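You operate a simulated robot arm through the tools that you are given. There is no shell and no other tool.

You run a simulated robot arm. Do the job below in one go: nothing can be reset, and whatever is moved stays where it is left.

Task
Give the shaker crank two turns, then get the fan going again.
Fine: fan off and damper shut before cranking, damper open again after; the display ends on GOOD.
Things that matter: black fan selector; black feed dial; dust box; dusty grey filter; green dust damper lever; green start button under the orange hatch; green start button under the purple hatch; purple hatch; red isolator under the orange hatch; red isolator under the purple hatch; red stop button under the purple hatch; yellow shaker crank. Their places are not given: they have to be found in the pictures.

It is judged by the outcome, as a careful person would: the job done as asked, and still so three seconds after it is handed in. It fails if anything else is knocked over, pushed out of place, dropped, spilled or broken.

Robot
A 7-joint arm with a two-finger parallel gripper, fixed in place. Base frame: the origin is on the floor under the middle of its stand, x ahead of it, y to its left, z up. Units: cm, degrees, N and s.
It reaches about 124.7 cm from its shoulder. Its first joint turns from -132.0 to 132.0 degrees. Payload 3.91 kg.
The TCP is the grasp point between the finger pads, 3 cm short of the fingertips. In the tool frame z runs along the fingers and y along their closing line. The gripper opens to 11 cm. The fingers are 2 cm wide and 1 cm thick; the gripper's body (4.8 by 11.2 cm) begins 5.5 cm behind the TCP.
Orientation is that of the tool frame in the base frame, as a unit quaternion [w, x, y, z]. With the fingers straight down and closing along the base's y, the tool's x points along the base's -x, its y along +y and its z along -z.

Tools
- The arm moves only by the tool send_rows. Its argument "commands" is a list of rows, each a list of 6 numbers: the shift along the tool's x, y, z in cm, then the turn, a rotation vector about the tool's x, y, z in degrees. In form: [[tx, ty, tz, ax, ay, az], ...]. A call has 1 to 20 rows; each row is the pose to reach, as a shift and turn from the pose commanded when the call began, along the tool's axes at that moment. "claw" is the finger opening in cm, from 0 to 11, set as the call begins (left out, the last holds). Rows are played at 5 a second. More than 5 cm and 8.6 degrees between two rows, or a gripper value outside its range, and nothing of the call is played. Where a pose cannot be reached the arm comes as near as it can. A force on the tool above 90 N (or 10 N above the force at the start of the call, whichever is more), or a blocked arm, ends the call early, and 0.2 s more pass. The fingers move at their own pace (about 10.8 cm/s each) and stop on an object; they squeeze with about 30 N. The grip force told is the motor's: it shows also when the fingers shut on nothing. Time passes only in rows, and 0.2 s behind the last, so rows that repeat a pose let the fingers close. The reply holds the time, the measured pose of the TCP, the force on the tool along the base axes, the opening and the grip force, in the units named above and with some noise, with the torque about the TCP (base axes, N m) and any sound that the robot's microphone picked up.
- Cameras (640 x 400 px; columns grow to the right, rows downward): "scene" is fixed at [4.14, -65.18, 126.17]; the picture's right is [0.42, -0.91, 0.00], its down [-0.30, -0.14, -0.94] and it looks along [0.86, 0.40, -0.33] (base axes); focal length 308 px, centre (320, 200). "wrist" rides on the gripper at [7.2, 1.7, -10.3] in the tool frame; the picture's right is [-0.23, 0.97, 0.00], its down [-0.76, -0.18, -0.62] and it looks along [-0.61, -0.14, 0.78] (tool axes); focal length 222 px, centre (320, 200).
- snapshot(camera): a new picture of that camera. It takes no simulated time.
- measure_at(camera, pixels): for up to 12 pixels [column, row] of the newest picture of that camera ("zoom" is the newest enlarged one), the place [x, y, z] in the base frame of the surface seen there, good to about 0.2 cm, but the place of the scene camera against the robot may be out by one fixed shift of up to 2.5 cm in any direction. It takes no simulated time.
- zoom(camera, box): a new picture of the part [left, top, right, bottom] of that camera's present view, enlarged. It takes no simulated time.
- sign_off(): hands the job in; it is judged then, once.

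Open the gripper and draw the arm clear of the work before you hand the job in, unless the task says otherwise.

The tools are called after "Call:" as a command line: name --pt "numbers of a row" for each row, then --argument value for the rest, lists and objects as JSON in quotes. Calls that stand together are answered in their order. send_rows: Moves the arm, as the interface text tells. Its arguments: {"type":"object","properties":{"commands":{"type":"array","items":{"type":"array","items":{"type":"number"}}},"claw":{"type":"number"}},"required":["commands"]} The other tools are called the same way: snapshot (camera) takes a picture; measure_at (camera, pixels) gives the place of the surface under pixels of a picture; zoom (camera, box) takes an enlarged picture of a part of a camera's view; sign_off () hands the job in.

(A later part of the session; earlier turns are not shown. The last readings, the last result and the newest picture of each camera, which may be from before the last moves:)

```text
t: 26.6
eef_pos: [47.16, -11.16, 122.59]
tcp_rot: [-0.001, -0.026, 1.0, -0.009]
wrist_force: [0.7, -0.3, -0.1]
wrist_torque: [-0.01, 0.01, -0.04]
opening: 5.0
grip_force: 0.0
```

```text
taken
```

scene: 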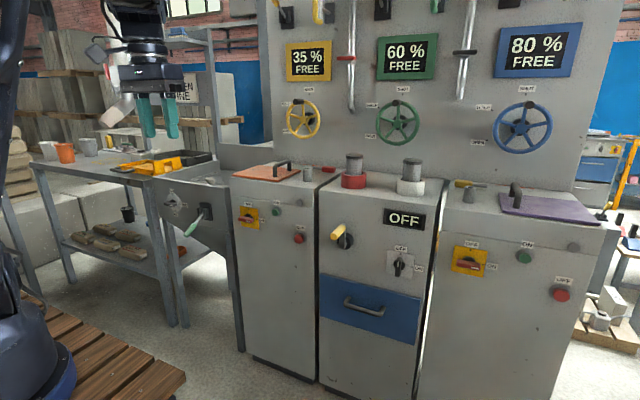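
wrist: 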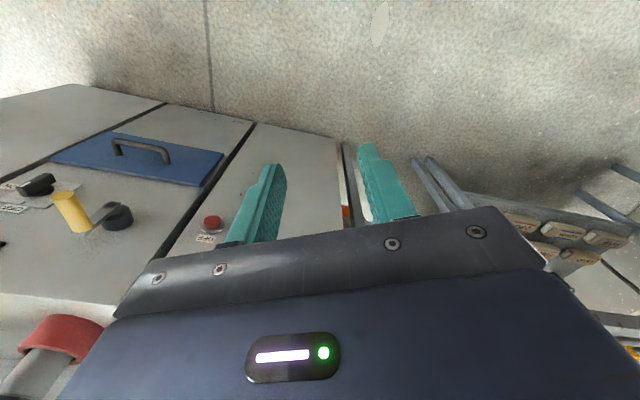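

The gripper is at (47,-11,122) and the upper arm is nearly vertical at the left edge of the picture. I now move left 30 cm at this height to coax the elbow over.

Call:
send_rows --pt "0 4 0 0 0 0" --pt "0 8 0 0 0 0" --pt "0 12 0 0 0 0" --pt "0 16 0 0 0 0" --pt "0 20 0 0 0 0" --pt "0 24 0 0 0 0" --pt "0 28 0 0 0 0" --pt "0 31 0 0 0 0" --pt "0 31 0 0 0 0"

Call:
snapshot --camera "scene"

Call:
snapshot --camera "wrist"

```text
t: 28.6
eef_pos: [44.98, 19.64, 121.89]
tcp_rot: [-0.001, -0.026, 1.0, -0.009]
wrist_force: [0.3, 0.4, -0.2]
wrist_torque: [0.05, -0.03, 0.01]
opening: 5.0
grip_force: 0.1
```

```text
taken
```

scene: 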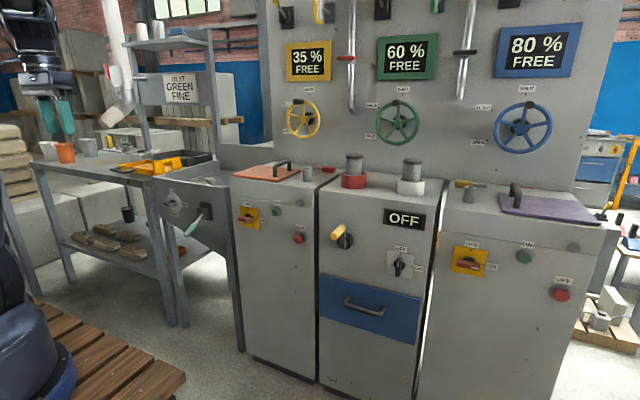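

```text
taken
```

wrist: 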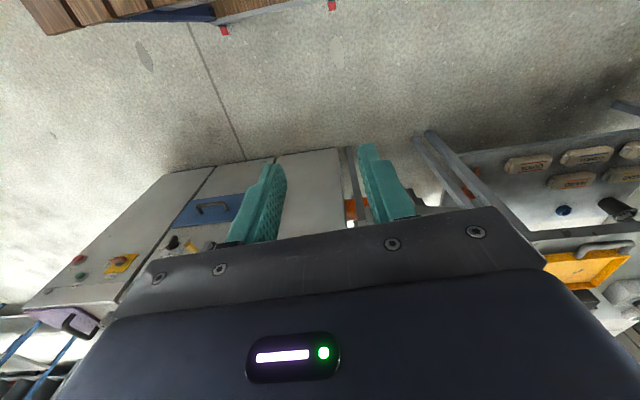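

That worked: the gripper is at (45,20,122) with no reach complaint. I now go out toward the hopper, to about (70,33,100).

Call:
send_rows --pt "-3.2 1.5 2.75 0 0 0" --pt "-6.4 3 5.5 0 0 0" --pt "-9.6 4.5 8.25 0 0 0" --pt "-12.8 6 11 0 0 0" --pt "-16 7.6 13.75 0 0 0" --pt "-19.2 9.1 16.5 0 0 0" --pt "-22.4 10.6 19.25 0 0 0" --pt "-25.6 12.1 22 0 0 0" --pt "-25.6 12.1 22 0 0 0"

Call:
snapshot --camera "scene"

Call:
snapshot --camera "wrist"

```text
t: 30.6
eef_pos: [53.53, 19.44, 114.02]
tcp_rot: [0.0, -0.026, 1.0, -0.009]
wrist_force: [0.1, 0.3, 0.2]
wrist_torque: [-0.04, -0.01, -0.01]
opening: 5.02
grip_force: 0.1
out of reach, approached as far as the arm can: row 3, 4, 5, 6, 7, 8, 9
```

```text
taken
```

scene: 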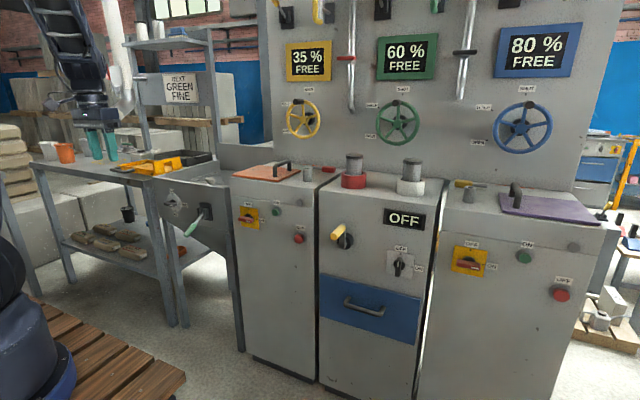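

```text
taken
```

wrist: 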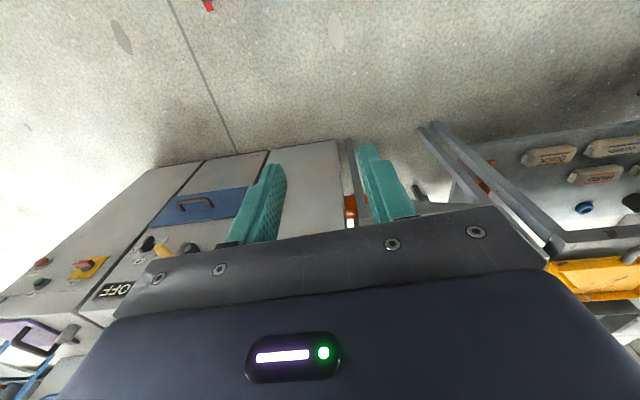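

Still limited at (53.5,19.4,114), so the shoulder is still flipped with joint 1 at its limit. To unflip it I must pull the elbow over the top toward the back-left; first I measure what stands on the left to keep clear.

Call:
measure_at --camera "scene" --pixels '[[65, 150], [88, 145], [48, 150], [120, 80], [108, 70], [115, 120], [145, 120], [180, 88], [20, 130], [60, 60], [180, 30], [15, 215]]'

Call:
zoom --camera "scene" --box '[0, 0, 160, 120]'

```text
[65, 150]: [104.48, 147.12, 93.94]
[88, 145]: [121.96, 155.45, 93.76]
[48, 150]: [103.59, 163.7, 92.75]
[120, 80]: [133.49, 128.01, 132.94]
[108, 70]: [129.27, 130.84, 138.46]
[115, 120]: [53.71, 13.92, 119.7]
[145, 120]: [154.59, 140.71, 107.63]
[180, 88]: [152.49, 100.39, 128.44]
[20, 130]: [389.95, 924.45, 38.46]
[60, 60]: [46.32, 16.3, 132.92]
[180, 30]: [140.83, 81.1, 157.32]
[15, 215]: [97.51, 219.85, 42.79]
```

```text
3.33 times, centred on (80, 60) of scene
```

zoom: 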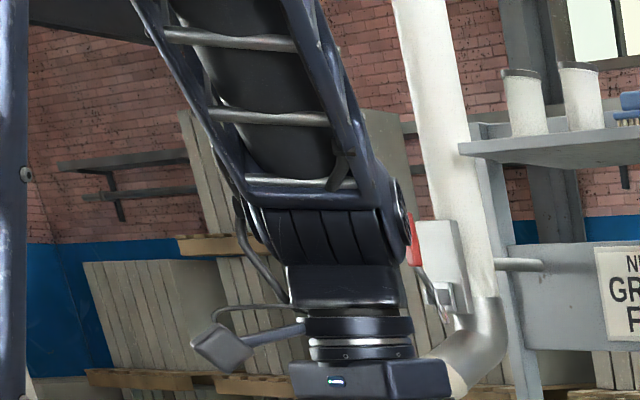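

The near-left space is free; all the objects there are beyond x≈97. The upper arm is near vertical at the far left of the picture, so I pull the gripper in toward (25,35,130) to take the elbow over to the back-left.

Call:
send_rows --pt "3.45 2.1 -2 0 0 0" --pt "6.9 4.3 -4 0 0 0" --pt "10.35 6.4 -6 0 0 0" --pt "13.8 8.55 -8 0 0 0" --pt "17.25 10.7 -10 0 0 0" --pt "20.7 12.8 -12 0 0 0" --pt "24.15 15 -14 0 0 0" --pt "27.6 17.1 -16 0 0 0" --pt "27.6 17.1 -16 0 0 0"

Call:
snapshot --camera "scene"

Call:
snapshot --camera "wrist"

```text
t: 32.6
eef_pos: [26.52, 32.08, 129.47]
tcp_rot: [0.023, -0.027, 0.999, -0.001]
wrist_force: [0.2, 0.9, -1.1]
wrist_torque: [0.05, 0.02, 0.02]
opening: 5.01
grip_force: 0.1
out of reach, approached as far as the arm can: row 6, 7, 8, 9
```

```text
taken
```

scene: 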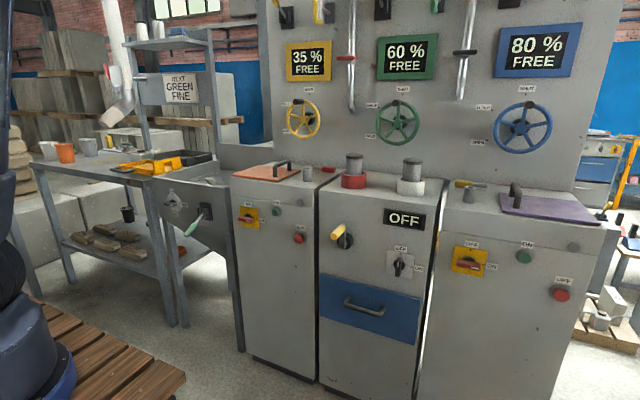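

```text
taken
```

wrist: 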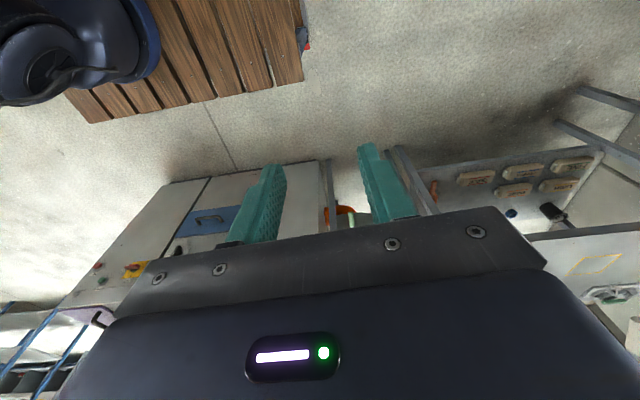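

The gripper is at (26.5,32,129.5), near the fold limit. I move further left to (20,60,120) to let joint 1 turn back from its limit.

Call:
send_rows --pt "0.6 3.5 1 0 0 0" --pt "1.2 7 2 0 0 0" --pt "1.8 10.5 3 0 0 0" --pt "2.4 14 4 0 0 0" --pt "3 17.5 5 0 0 0" --pt "3.6 21 6 0 0 0" --pt "4.2 24.5 7 0 0 0" --pt "4.8 28 9 0 0 0" --pt "4.8 28 9 0 0 0"

Call:
snapshot --camera "scene"

Call:
snapshot --camera "wrist"

```text
t: 34.6
eef_pos: [23.1, 37.77, 124.19]
tcp_rot: [0.069, -0.027, 0.997, 0.017]
wrist_force: [0.8, -0.1, 0.1]
wrist_torque: [0.03, -0.02, -0.01]
opening: 5.0
grip_force: 0.1
out of reach, approached as far as the arm can: row 1, 2, 3, 4, 5, 6, 7, 8, 9
```

```text
taken
```

scene: 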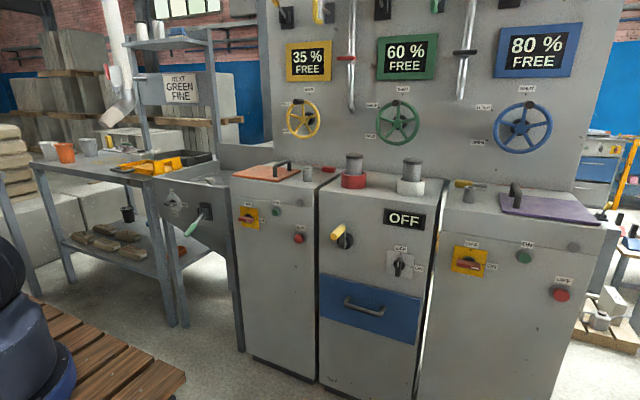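

```text
taken
```

wrist: 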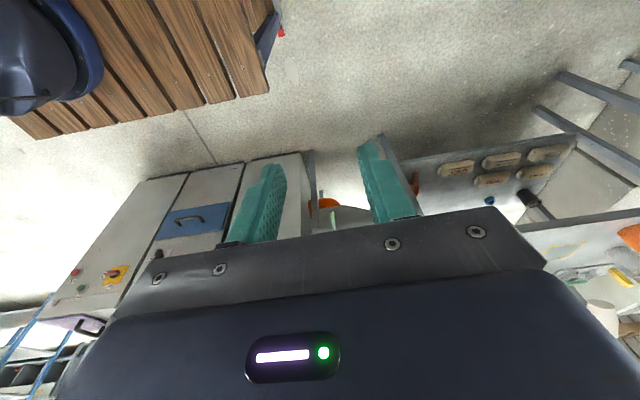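

The upper arm has left the picture, so the elbow has crossed over to the back-left. A rigid swing of the pose clockwise by 54° about the base axis should now only reduce joint 1 from its limit.

Call:
send_rows --pt "-3.64 -2.83 0.42 0.83 -0.18 5.94" --pt "-6.98 -6.03 0.79 1.66 -0.36 11.87" --pt "-9.96 -9.56 1.1 2.49 -0.54 17.81" --pt "-12.57 -13.38 1.35 3.32 -0.72 23.75" --pt "-14.76 -17.46 1.53 4.16 -0.91 29.69" --pt "-16.52 -21.75 1.65 4.99 -1.09 35.62" --pt "-17.83 -26.19 1.7 5.82 -1.27 41.56" --pt "-18.68 -30.75 1.68 6.65 -1.45 47.5" --pt "-19.03 -35.37 1.59 7.48 -1.63 53.43" --pt "-19.03 -35.37 1.59 7.48 -1.63 53.43"

Call:
snapshot --camera "scene"

Call:
snapshot --camera "wrist"

```text
t: 36.8
eef_pos: [43.96, 3.9, 124.64]
tcp_rot: [0.071, 0.429, 0.901, -0.016]
wrist_force: [-1.0, -0.1, -0.1]
wrist_torque: [-0.04, -0.01, 0.01]
opening: 5.01
grip_force: 0.0
```

```text
taken
```

scene: 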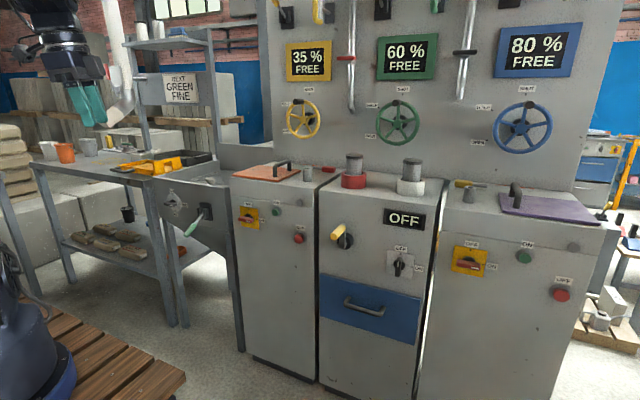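

```text
taken
```

wrist: 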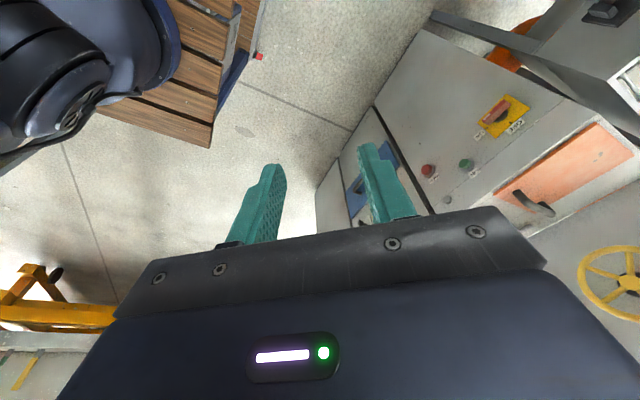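

The swing was fully reached, so joint 1 is off its limit. Now I move out to (62,30,108) in front of the hopper while squaring the gripper back to straight down with zero yaw.

Call:
send_rows --pt "1.25 3.32 1.8 -0.21 0.94 -5.65" --pt "2.5 6.64 3.6 -0.42 1.87 -11.3" --pt "3.75 9.96 5.39 -0.63 2.81 -16.95" --pt "5 13.28 7.19 -0.84 3.74 -22.6" --pt "6.24 16.6 8.99 -1.06 4.68 -28.25" --pt "7.49 19.93 10.79 -1.27 5.61 -33.9" --pt "8.74 23.25 12.58 -1.48 6.55 -39.55" --pt "9.99 26.57 14.38 -1.69 7.48 -45.2" --pt "11.24 29.89 16.18 -1.9 8.42 -50.85" --pt "11.24 29.89 16.18 -1.9 8.42 -50.85"

Call:
snapshot --camera "scene"

Call:
snapshot --camera "wrist"

```text
t: 39.0
eef_pos: [53.43, 20.27, 114.72]
tcp_rot: [0.001, -0.002, 1.0, 0.001]
wrist_force: [0.3, -0.3, -0.3]
wrist_torque: [0.02, -0.01, 0.0]
opening: 5.0
grip_force: 0.1
out of reach, approached as far as the arm can: row 6, 7, 8, 9, 10
```

```text
taken
```

scene: 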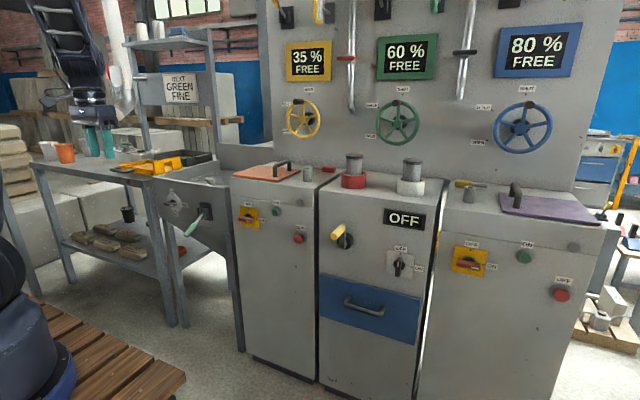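

```text
taken
```

wrist: 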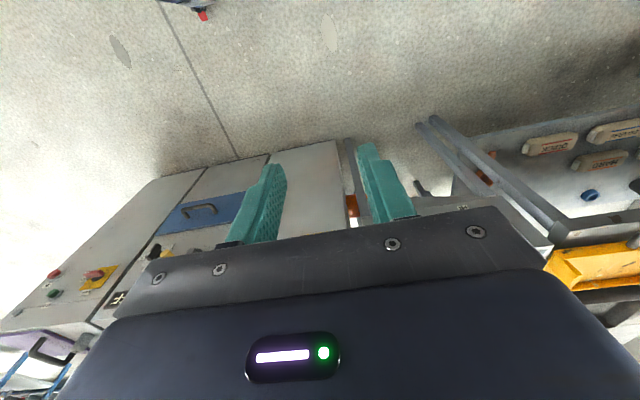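

The same stall point at (53,20,115) fits joint 1 being back at +132° with the elbow over the right side. I'll retract to the left with the gripper yawed +50° along with the arm, so that extending from there carries the elbow over the top to the normal side.

Call:
send_rows --pt "3.49 1.74 -1.26 0 0 -5.56" --pt "6.98 3.49 -2.51 0 0 -11.1" --pt "10.47 5.23 -3.77 0 0 -16.7" --pt "13.96 6.98 -5.02 0 0 -22.2" --pt "17.44 8.72 -6.28 0 0 -27.8" --pt "20.93 10.47 -7.53 0 0 -33.3" --pt "24.42 12.21 -8.79 0 0 -38.9" --pt "27.91 13.96 -10.04 0 0 -44.4" --pt "31.4 15.7 -11.3 0 0 -50" --pt "31.4 15.7 -11.3 0 0 -50"

Call:
snapshot --camera "scene"

Call:
snapshot --camera "wrist"

```text
t: 41.2
eef_pos: [23.7, 31.43, 126.21]
tcp_rot: [0.026, -0.424, 0.905, -0.001]
wrist_force: [-0.2, -0.3, 0.6]
wrist_torque: [0.0, 0.04, 0.03]
opening: 5.03
grip_force: 0.0
out of reach, approached as far as the arm can: row 7, 8, 9, 10
```

```text
taken
```

scene: 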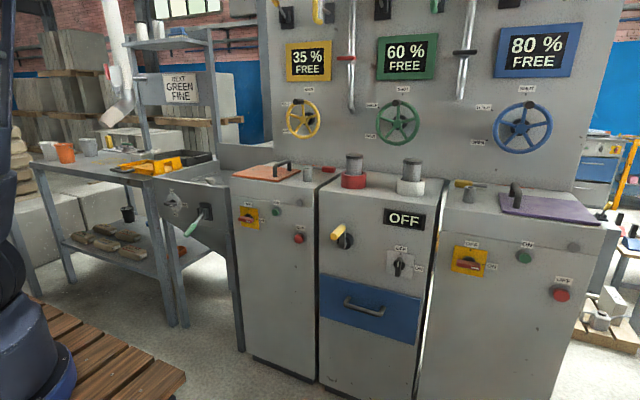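

```text
taken
```

wrist: 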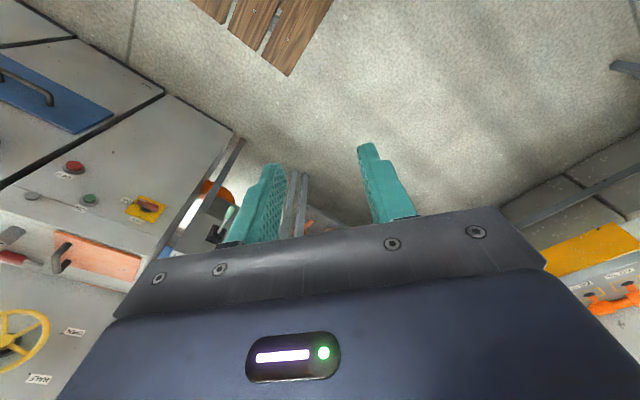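

The upper arm is near vertical again at the left edge, with the gripper at (24,31,126) and yaw +50°. I extend outward to the left along that heading, toward (35,62,112), to draw the elbow over.

Call:
send_rows --pt "-3.75 1.41 1.89 0 0 0" --pt "-7.5 2.83 3.78 0 0 0" --pt "-11.25 4.24 5.66 0 0 0" --pt "-15 5.65 7.55 0 0 0" --pt "-18.75 7.06 9.44 0 0 0" --pt "-22.5 8.48 11.33 0 0 0" --pt "-26.25 9.89 13.2 0 0 0" --pt "-30 11.3 15.1 0 0 0" --pt "-30 11.3 15.1 0 0 0"

Call:
snapshot --camera "scene"

Call:
snapshot --camera "wrist"

```text
t: 43.2
eef_pos: [30.46, 32.93, 121.13]
tcp_rot: [0.029, -0.423, 0.906, 0.0]
wrist_force: [0.5, -0.1, -0.2]
wrist_torque: [-0.03, 0.01, -0.02]
opening: 5.01
grip_force: 0.0
out of reach, approached as far as the arm can: row 1, 2, 3, 4, 5, 6, 7, 8, 9
```

```text
taken
```

scene: 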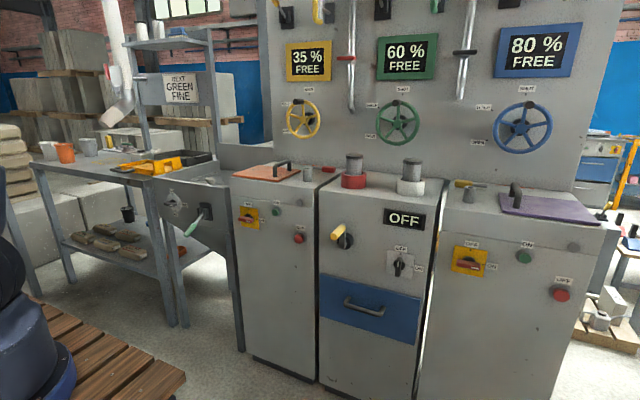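

```text
taken
```

wrist: 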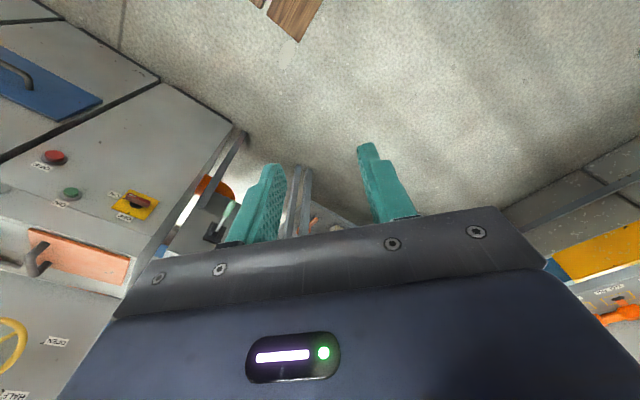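

The geometry suggests a second limit too: the forearm roll sits at about 155° whenever the gripper points down here. Pointing the gripper forward (+x) frees that joint, so I turn to forward-pointing while keeping the wrist in place, ending near (51,32,141).

Call:
send_rows --pt "-1.18 -1.4 -1.58 3.23 -6.71 3.23" --pt "-2.37 -2.8 -3.15 6.46 -13.41 6.46" --pt "-3.55 -4.2 -4.73 9.7 -20.12 9.7" --pt "-4.73 -5.6 -6.3 12.93 -26.82 12.93" --pt "-5.92 -7 -7.88 16.16 -33.53 16.16" --pt "-7.1 -8.4 -9.45 19.39 -40.24 19.39" --pt "-8.28 -9.8 -11.03 22.62 -46.94 22.62" --pt "-9.47 -11.2 -12.6 25.85 -53.65 25.85" --pt "-10.65 -12.6 -14.18 29.09 -60.35 29.09" --pt "-11.83 -14 -15.75 32.32 -67.06 32.32" --pt "-13.02 -15.4 -17.33 35.55 -73.76 35.55" --pt "-14.2 -16.8 -18.9 38.78 -80.47 38.78" --pt "-14.2 -16.8 -18.9 38.78 -80.47 38.78"

Call:
snapshot --camera "scene"

Call:
snapshot --camera "wrist"

```text
t: 46.0
eef_pos: [51.57, 31.61, 140.48]
tcp_rot: [0.706, -0.001, 0.708, -0.001]
wrist_force: [-0.9, 0.3, -1.4]
wrist_torque: [0.04, 0.01, -0.03]
opening: 5.03
grip_force: 0.0
```

```text
taken
```

scene: 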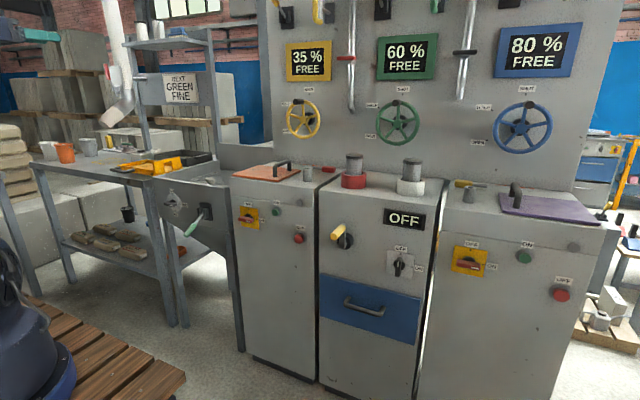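

```text
taken
```

wrist: 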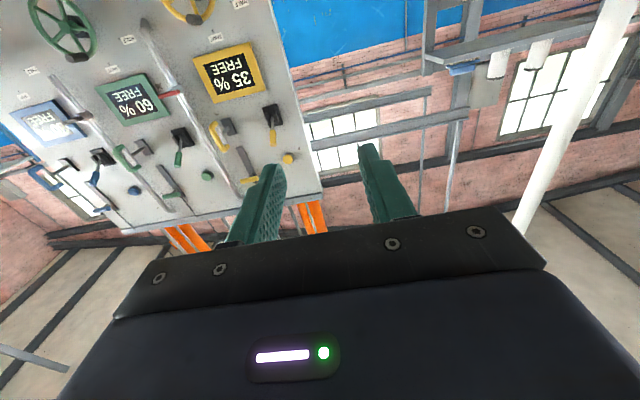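

Fully reached this time: forward-pointing at (51.6,31.6,140.5). I now extend to the left, toward (42,62,125).

Call:
send_rows --pt "1.94 3.8 -1.2 0 0 0" --pt "3.88 7.6 -2.4 0 0 0" --pt "5.81 11.4 -3.6 0 0 0" --pt "7.75 15.2 -4.8 0 0 0" --pt "9.69 19 -6 0 0 0" --pt "11.63 22.8 -7.2 0 0 0" --pt "13.56 26.6 -8.4 0 0 0" --pt "15.5 30.4 -9.6 0 0 0" --pt "15.5 30.4 -9.6 0 0 0"

Call:
snapshot --camera "scene"

Call:
snapshot --camera "wrist"

```text
t: 48.0
eef_pos: [41.73, 61.97, 124.83]
tcp_rot: [0.706, 0.0, 0.709, -0.002]
wrist_force: [-0.5, -0.2, -0.1]
wrist_torque: [-0.03, 0.0, 0.02]
opening: 5.01
grip_force: 0.1
```

```text
taken
```

scene: 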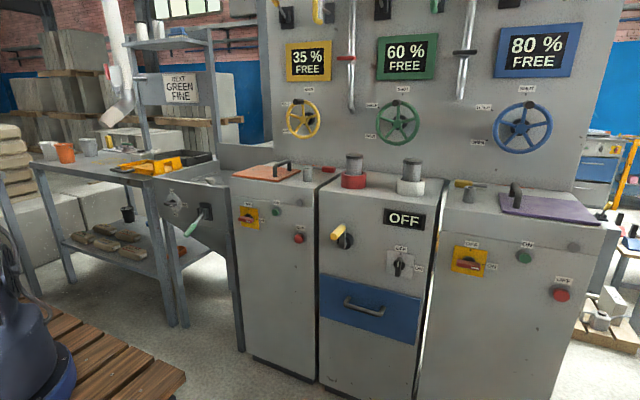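

```text
taken
```

wrist: 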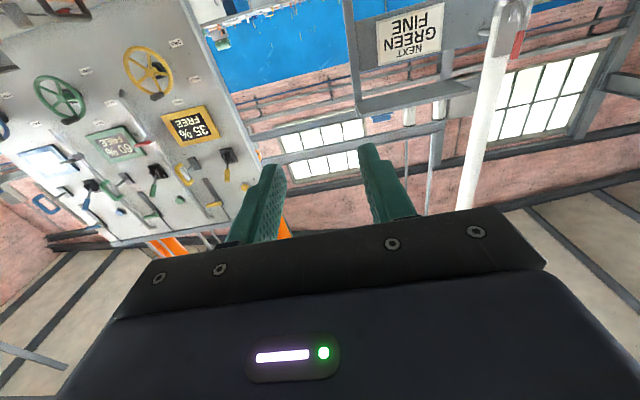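

It worked: (41.7,62,124.8) reached with no complaint. I move forward and down to (72,38,90) in front of the hopper lever.

Call:
send_rows --pt "2.9 -2 2.75 0 0 0" --pt "5.8 -4 5.5 0 0 0" --pt "8.7 -6 8.25 0 0 0" --pt "11.6 -8 11 0 0 0" --pt "14.5 -10 13.75 0 0 0" --pt "17.4 -12 16.5 0 0 0" --pt "20.3 -14 19.25 0 0 0" --pt "23.2 -16 22 0 0 0" --pt "26.1 -18 24.75 0 0 0" --pt "29 -20 27.5 0 0 0" --pt "31.9 -22 30.3 0 0 0" --pt "34.8 -24 30.3 0 0 0" --pt "34.8 -24 30.3 0 0 0"

Call:
snapshot --camera "scene"

Call:
snapshot --camera "wrist"

```text
t: 50.8
eef_pos: [72.05, 37.9, 90.42]
tcp_rot: [0.706, -0.002, 0.709, -0.001]
wrist_force: [-1.0, 0.3, 0.0]
wrist_torque: [0.01, 0.02, 0.03]
opening: 5.0
grip_force: 0.1
```

```text
taken
```

scene: 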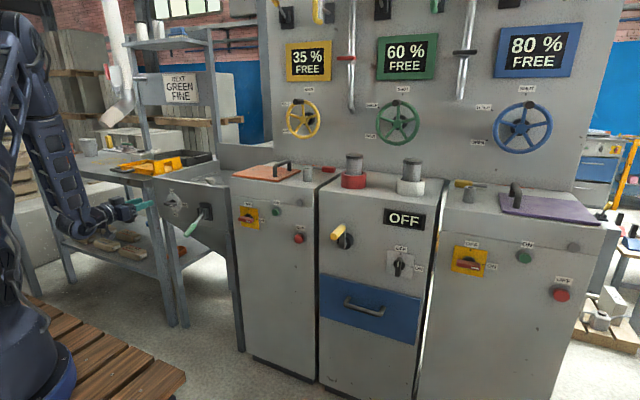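

```text
taken
```

wrist: 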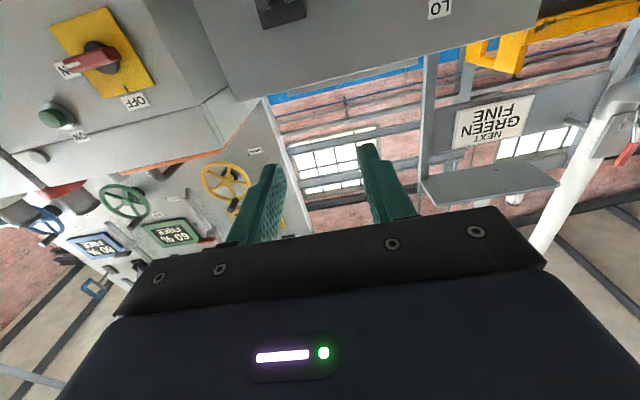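

The arm now has a normal elbow-up posture in front of the hopper. I lower about 22 cm for an upward look at the green lever.

Call:
send_rows --pt "4.4 -0.8 -0.4 0 0 0" --pt "8.8 -1.6 -0.8 0 0 0" --pt "13.2 -2.4 -1.2 0 0 0" --pt "17.6 -3.2 -1.6 0 0 0" --pt "22 -4 -2 0 0 0" --pt "22 -4 -2 0 0 0"

Call:
snapshot --camera "wrist"

Call:
snapshot --camera "scene"

```text
t: 52.2
eef_pos: [69.94, 33.9, 68.27]
tcp_rot: [0.706, -0.001, 0.708, -0.001]
wrist_force: [-0.3, -0.2, 0.0]
wrist_torque: [-0.01, 0.0, -0.02]
opening: 5.01
grip_force: 0.0
```

```text
taken
```

wrist: 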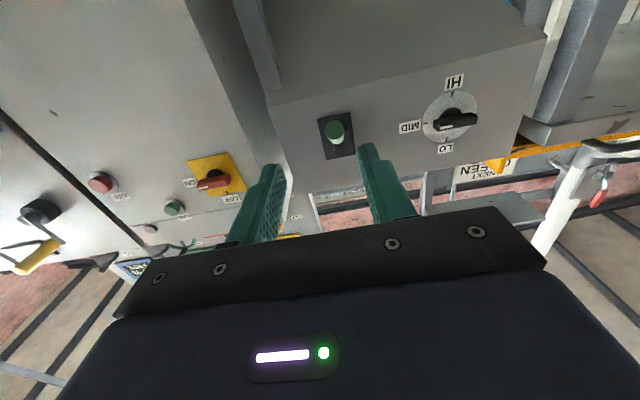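

```text
taken
```

scene: 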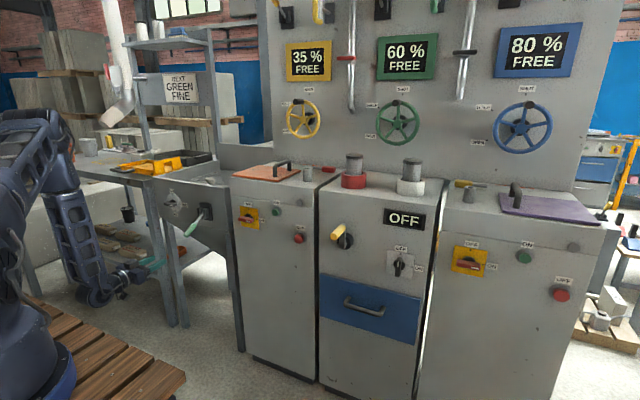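

The lever appears end-on at (337,132) with its black base plate, and no OPEN/SHUT labels nearby. I zoom and measure it.

Call:
zoom --camera "wrist" --box '[290, 90, 390, 180]'

Call:
measure_at --camera "zoom" --pixels '[[300, 165], [280, 190], [260, 160], [290, 140], [320, 150], [300, 215], [200, 120], [380, 220], [180, 250], [320, 100], [330, 290], [270, 220]]'

```text
4.44 times, centred on (340, 135) of wrist
```

zoom: 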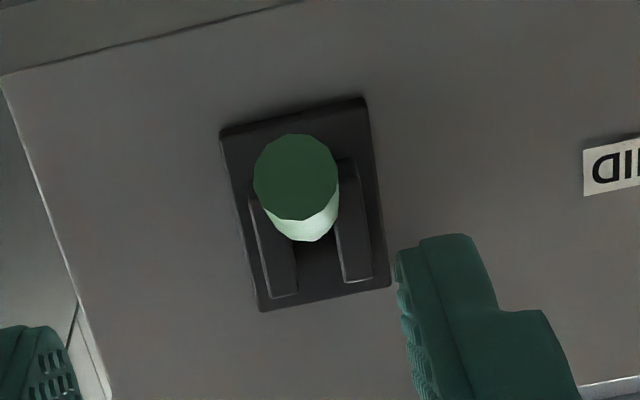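

```text
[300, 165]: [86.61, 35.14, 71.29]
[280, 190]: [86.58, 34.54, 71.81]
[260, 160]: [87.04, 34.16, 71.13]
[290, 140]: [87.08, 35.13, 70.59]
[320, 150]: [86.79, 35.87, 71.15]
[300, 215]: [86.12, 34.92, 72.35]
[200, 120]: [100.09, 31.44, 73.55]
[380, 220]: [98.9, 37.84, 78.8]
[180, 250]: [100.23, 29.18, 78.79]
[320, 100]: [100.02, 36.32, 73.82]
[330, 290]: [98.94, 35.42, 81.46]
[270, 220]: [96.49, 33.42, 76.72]
```

The lever's end is at (86.7,35.0,71.5), its plate is on the hopper face at x≈99, and the pivot is near (97.5,35,78), so it points about 31° below horizontal. I open to 6 cm and move in to straddle the grip at (89.3,35,73).

Call:
send_rows --pt "-2.4 0.55 3 0 0 0" --pt "-4.73 1.1 6 0 0 0" --pt "-4.73 1.1 10 0 0 0" --pt "-4.73 1.1 13 0 0 0" --pt "-4.73 1.1 16 0 0 0" --pt "-4.73 1.1 19.3 0 0 0" --pt "-4.73 1.1 19.3 0 0 0" --claw 6

Call:
snapshot --camera "wrist"

Call:
snapshot --camera "scene"

```text
t: 53.8
eef_pos: [89.36, 35.03, 72.91]
tcp_rot: [0.706, -0.001, 0.709, -0.001]
wrist_force: [0.7, -0.4, 0.1]
wrist_torque: [0.01, -0.02, 0.0]
opening: 6.01
grip_force: 0.1
```

```text
taken
```

wrist: 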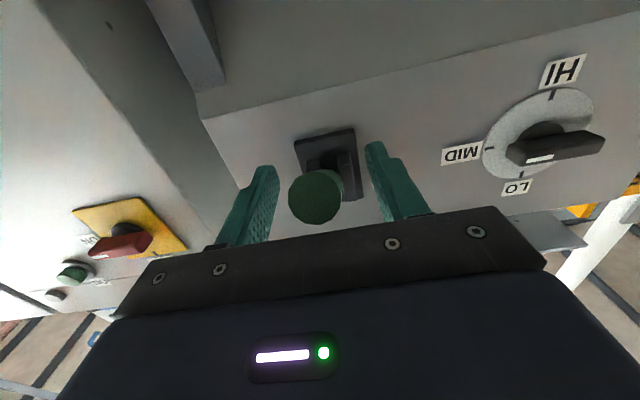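

```text
taken
```

scene: 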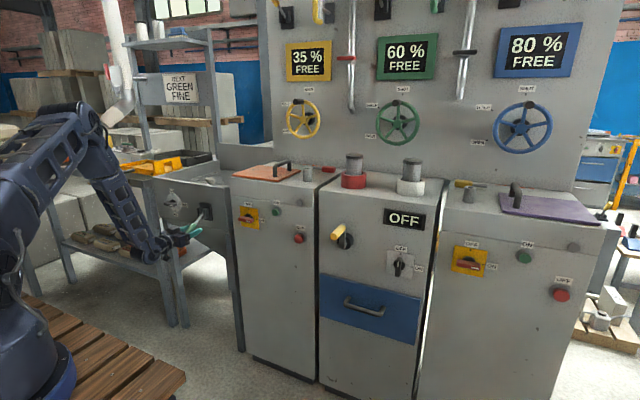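

The grip sits centred between the fingers at (316,196). I close on it.

Call:
send_rows --pt "0 0 0 0 0 0" --pt "0 0 0 0 0 0" --pt "0 0 0 0 0 0" --pt "0 0 0 0 0 0" --claw 0

```text
t: 54.8
eef_pos: [89.22, 34.98, 73.01]
tcp_rot: [0.706, -0.001, 0.709, -0.001]
wrist_force: [8.9, 13.0, -1.0]
wrist_torque: [0.19, 0.29, -0.23]
opening: 2.35
grip_force: 44.6
```

The grip is held at 2.35 cm. I swing the lever upward along its arc about the pivot, toward 31° above horizontal, and watch for resistance.

Call:
send_rows --pt "-0.6 0 -0.33 0 0 0" --pt "-1.22 0 -0.62 0 0 0" --pt "-2.5 0 -1.06 0 0 0" --pt "-3.82 0 -1.32 0 0 0" --pt "-5 0 -1.39 0 0 0" --pt "-6.35 0 -1.3 0 0 0" --pt "-7.67 0 -1.02 0 0 0" --pt "-8.93 0 -0.55 0 0 0" --pt "-9.98 0 -0.01 0 0 0" --pt "-9.98 0 -0.01 0 0 0"

Call:
snapshot --camera "wrist"

Call:
snapshot --camera "scene"

```text
t: 57.0
eef_pos: [89.14, 35.09, 82.95]
tcp_rot: [0.706, -0.002, 0.708, -0.001]
wrist_force: [-32.6, 0.9, 6.5]
wrist_torque: [-0.05, 1.09, -0.04]
opening: 2.32
grip_force: 44.8
```

```text
taken
```

wrist: 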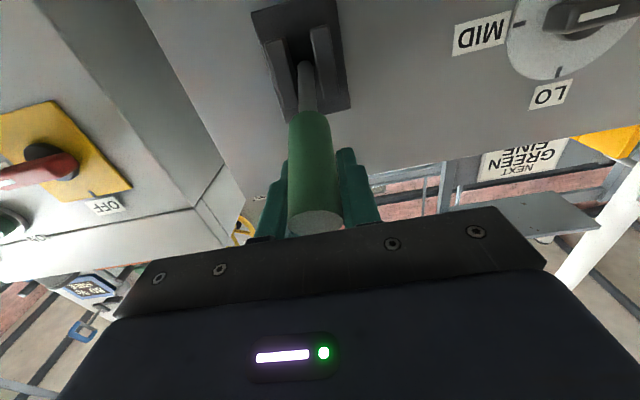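

```text
taken
```

scene: 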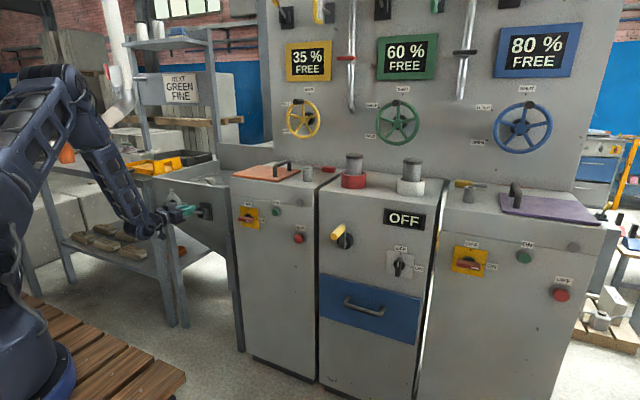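

The lever followed up to about 30° above horizontal, with little vertical resistance. I lift about 2 cm more to see whether it has reached its stop.

Call:
send_rows --pt "-0.7 0 0.1 0 0 0" --pt "-1.4 0 0.3 0 0 0" --pt "-2.1 0 0.5 0 0 0" --pt "-2.1 0 0.5 0 0 0"

Call:
snapshot --camera "wrist"

Call:
zoom --camera "scene" --box '[150, 170, 250, 250]'

```text
t: 58.0
eef_pos: [89.99, 35.03, 84.8]
tcp_rot: [0.706, -0.002, 0.709, -0.001]
wrist_force: [36.8, 16.2, -19.8]
wrist_torque: [0.1, -0.8, -0.6]
opening: 2.31
grip_force: 44.8
```

```text
taken
```

wrist: 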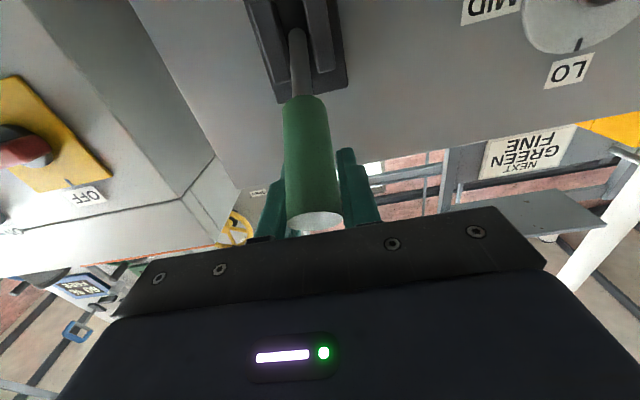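

```text
5.00 times, centred on (200, 210) of scene
```

zoom: 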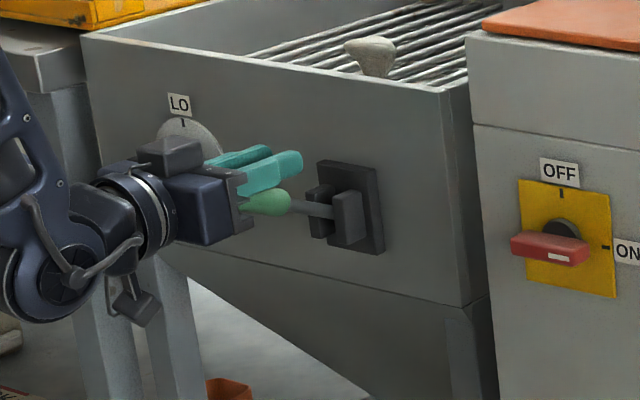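

Vertical resistance rose to −20 N. I measure the rod and grip positions to work out the lever's current angle.

Call:
measure_at --camera "wrist" --pixels '[[297, 45], [299, 80], [302, 105], [305, 130], [310, 165], [314, 200], [314, 220], [316, 232]]'

Call:
measure_at --camera "zoom" --pixels '[[325, 208], [300, 205], [270, 203], [250, 205], [350, 215], [340, 165], [370, 250]]'

```text
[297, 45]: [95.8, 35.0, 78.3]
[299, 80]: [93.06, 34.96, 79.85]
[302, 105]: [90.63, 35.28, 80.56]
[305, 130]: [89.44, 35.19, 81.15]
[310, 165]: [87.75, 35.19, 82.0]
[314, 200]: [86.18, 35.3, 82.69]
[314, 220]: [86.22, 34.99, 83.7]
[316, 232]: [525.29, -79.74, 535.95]
```

```text
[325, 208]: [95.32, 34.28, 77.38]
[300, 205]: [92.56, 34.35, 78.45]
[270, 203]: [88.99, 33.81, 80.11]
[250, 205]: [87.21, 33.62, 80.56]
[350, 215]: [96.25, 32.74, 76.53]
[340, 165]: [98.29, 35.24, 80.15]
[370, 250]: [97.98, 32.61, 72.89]
```

The lever's rod now rises at about 28° and the fingers have slid up along it, so it is at its upper stop (it started about 30° below horizontal). I release and back away to check that it stays.

Call:
send_rows --pt "0 0 0 0 0 0" --pt "0 0 0 0 0 0" --pt "0 0 -3 0 0 0" --pt "0 0 -6.5 0 0 0" --pt "0 0 -10 0 0 0" --pt "0 0 -14 0 0 0" --pt "0 0 -14 0 0 0" --claw 6

Call:
snapshot --camera "wrist"

Call:
zoom --camera "scene" --box '[150, 170, 250, 250]'

Call:
snapshot --camera "scene"

```text
t: 59.6
eef_pos: [75.68, 34.88, 84.88]
tcp_rot: [0.706, -0.001, 0.708, -0.001]
wrist_force: [0.0, -0.4, 0.1]
wrist_torque: [0.02, -0.01, 0.03]
opening: 5.99
grip_force: 0.1
```

```text
taken
```

wrist: 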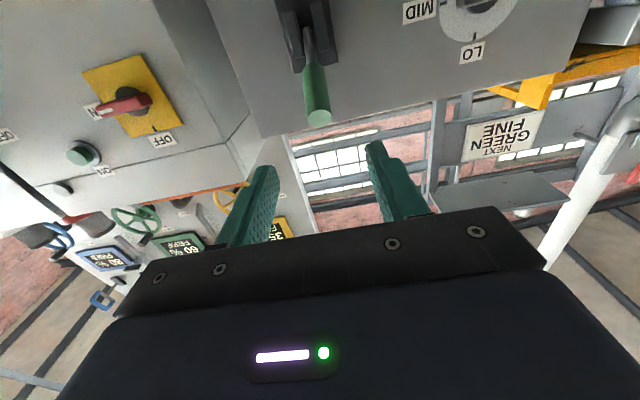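

```text
5.00 times, centred on (200, 210) of scene
```

zoom: 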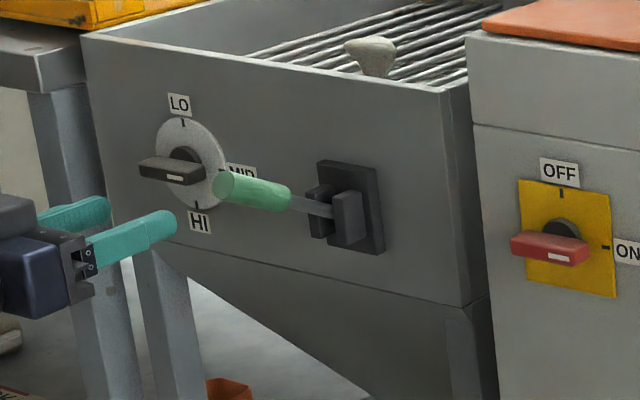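

```text
taken
```

scene: 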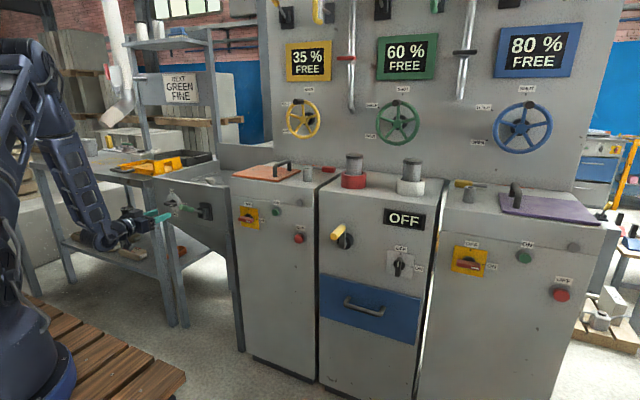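

The lever stays up on its own. I measure its tip to confirm the angle, then move on to the crank.

Call:
measure_at --camera "wrist" --pixels '[[319, 118], [317, 95], [314, 75], [310, 50], [308, 35]]'

Call:
zoom --camera "wrist" --box '[260, 0, 380, 130]'

```text
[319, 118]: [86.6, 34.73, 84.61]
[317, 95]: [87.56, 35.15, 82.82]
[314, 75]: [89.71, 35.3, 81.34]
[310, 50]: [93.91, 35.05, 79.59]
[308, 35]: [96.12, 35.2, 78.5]
```

```text
3.08 times, centred on (320, 65) of wrist
```

zoom: 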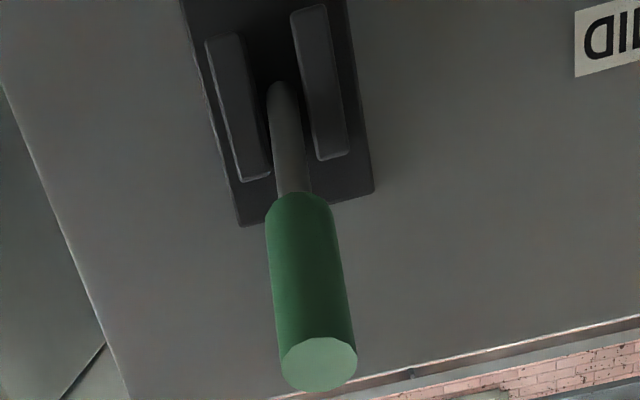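

The lever tip is now at (86.6,34.7,84.6), the mirror of where it started, so the damper is at its other stop (shut). I go low (z≈62) to keep the arm well extended, and sweep right toward the crank.

Call:
send_rows --pt "4.5 0 0.5 0 0 0" --pt "9 0 1 0 0 0" --pt "13.5 0 1.5 0 0 0" --pt "18 -1 2 0 0 0" --pt "22 -3 2.3 0 0 0" --pt "23 -7 2.3 0 0 0" --pt "23 -11.5 2.3 0 0 0" --pt "23 -16 2.3 0 0 0" --pt "23 -20.5 2.3 0 0 0" --pt "23 -25 2.3 0 0 0" --pt "23 -29.5 2.3 0 0 0" --pt "23 -34 2.3 0 0 0"

Call:
snapshot --camera "scene"

```text
t: 62.2
eef_pos: [78.0, 1.01, 61.97]
tcp_rot: [0.706, -0.002, 0.708, 0.001]
wrist_force: [-0.3, 0.4, -0.3]
wrist_torque: [-0.01, 0.0, -0.05]
opening: 6.0
grip_force: 0.0
```

```text
taken
```

scene: 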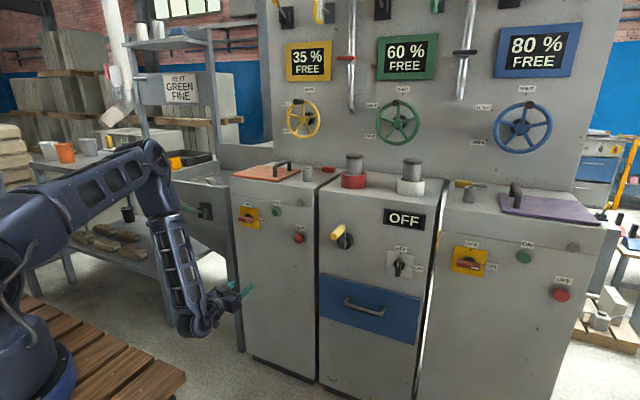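

The posture stays normal and the lever remains up. I continue right to y≈-32 at the same height.

Call:
send_rows --pt "0 -4.5 0 0 0 0" --pt "0 -9 0 0 0 0" --pt "0 -13.5 0 0 0 0" --pt "0 -18 0 0 0 0" --pt "0 -22.5 0 0 0 0" --pt "0 -27 0 0 0 0" --pt "0 -31 0 0 0 0" --pt "0 -33 0 0 0 0" --pt "0 -33 0 0 0 0"

Call:
snapshot --camera "scene"

Call:
snapshot --camera "wrist"

```text
t: 64.2
eef_pos: [78.01, -32.14, 62.11]
tcp_rot: [0.706, -0.002, 0.708, 0.0]
wrist_force: [0.1, 0.3, 0.1]
wrist_torque: [0.0, -0.01, -0.01]
opening: 5.99
grip_force: 0.0
```

```text
taken
```

scene: 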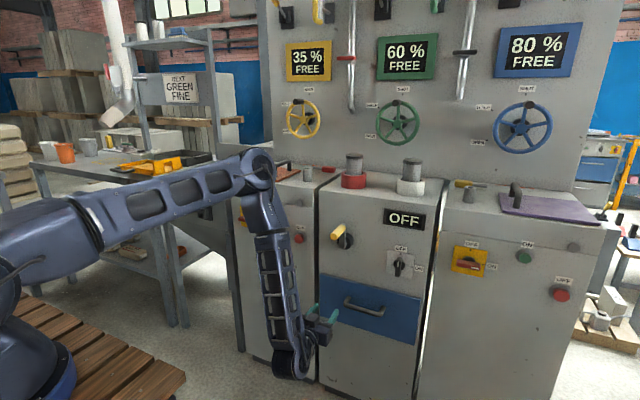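

```text
taken
```

wrist: 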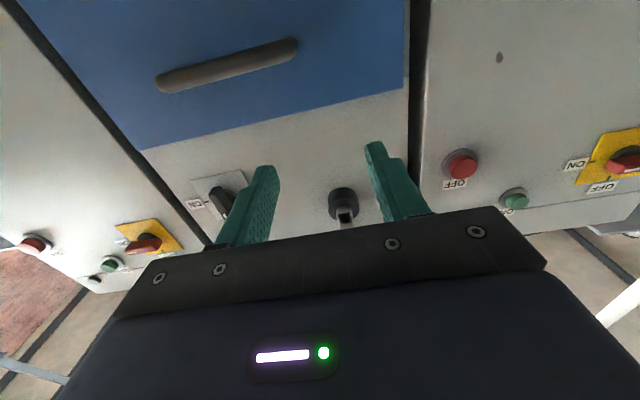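

From below, the crank's hub is at (343,203). I measure its outline to pin down the shaft axis.

Call:
zoom --camera "wrist" --box '[300, 170, 390, 235]'

Call:
measure_at --camera "zoom" --pixels '[[210, 210], [400, 210], [300, 125], [315, 300], [300, 310], [335, 295], [310, 270], [320, 285], [215, 180], [390, 170]]'

```text
6.15 times, centred on (345, 202) of wrist
```

zoom: 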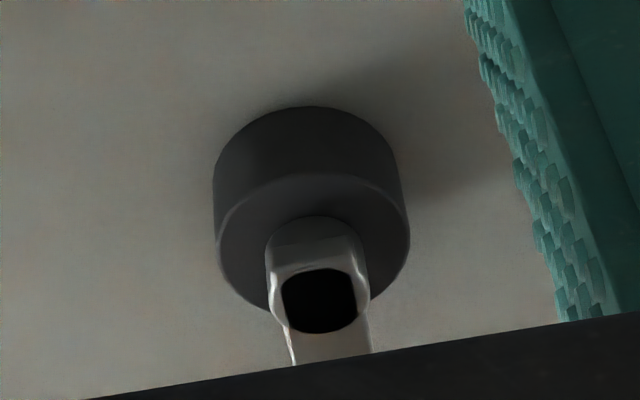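

```text
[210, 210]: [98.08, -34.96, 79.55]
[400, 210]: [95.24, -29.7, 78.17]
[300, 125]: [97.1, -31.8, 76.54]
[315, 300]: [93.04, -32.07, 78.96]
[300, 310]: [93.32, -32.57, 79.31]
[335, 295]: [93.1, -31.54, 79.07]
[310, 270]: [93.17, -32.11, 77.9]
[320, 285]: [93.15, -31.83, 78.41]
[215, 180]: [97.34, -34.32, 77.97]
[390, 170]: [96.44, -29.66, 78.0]
```

The shaft axis is at y≈-32.0, z≈78.9, giving a crank radius of about 6.5 cm with the handle straight up. I raise the gripper to handle height at x=79, still short of the handle.

Call:
send_rows --pt "-4.5 0 0.2 0 0 0" --pt "-9 0 0.4 0 0 0" --pt "-13.5 0 0.6 0 0 0" --pt "-18 0 0.8 0 0 0" --pt "-22 0.1 1 0 0 0" --pt "-23.3 0.1 1 0 0 0" --pt "-23.3 0.1 1 0 0 0"

Call:
snapshot --camera "wrist"

Call:
snapshot --camera "scene"

```text
t: 65.8
eef_pos: [79.15, -31.98, 85.36]
tcp_rot: [0.706, -0.001, 0.709, -0.001]
wrist_force: [-0.2, -0.1, 0.0]
wrist_torque: [0.02, -0.05, -0.02]
opening: 6.0
grip_force: 0.1
```

```text
taken
```

wrist: 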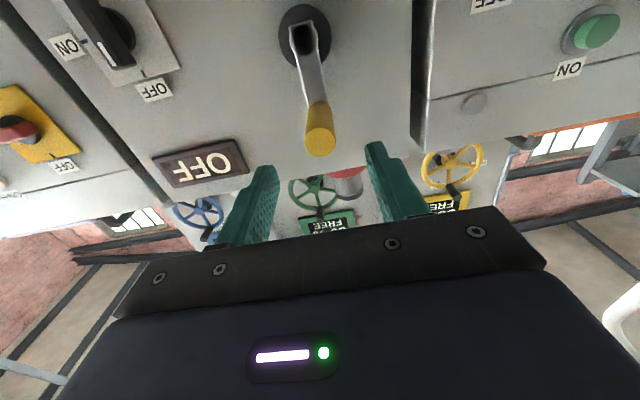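

```text
taken
```

scene: 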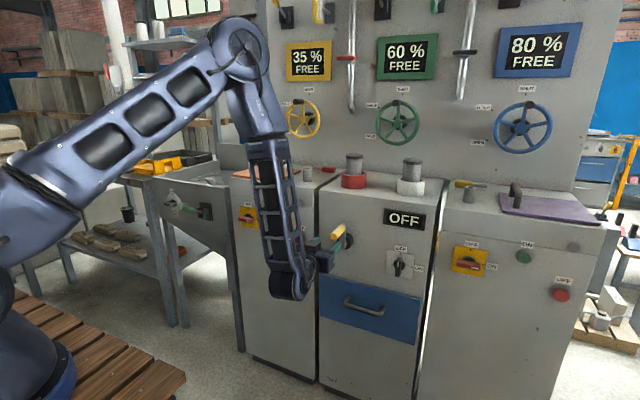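

The handle's end face is at (320,143), well lined up between the fingers. I measure it for exact centre height.

Call:
zoom --camera "wrist" --box '[280, 90, 360, 170]'

Call:
measure_at --camera "wrist" --pixels '[[320, 143], [308, 143], [332, 142], [320, 152], [320, 135], [305, 38], [304, 45]]'

```text
5.00 times, centred on (320, 130) of wrist
```

zoom: 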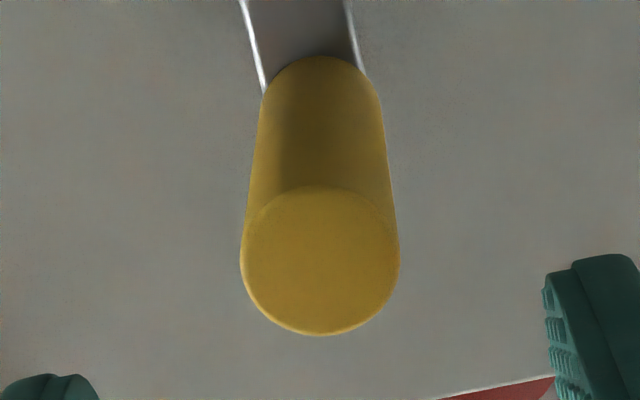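

```text
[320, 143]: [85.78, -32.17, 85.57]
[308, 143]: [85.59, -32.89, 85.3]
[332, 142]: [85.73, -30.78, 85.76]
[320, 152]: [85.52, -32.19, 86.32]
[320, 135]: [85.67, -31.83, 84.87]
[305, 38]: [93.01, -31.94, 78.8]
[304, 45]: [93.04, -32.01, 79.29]
```

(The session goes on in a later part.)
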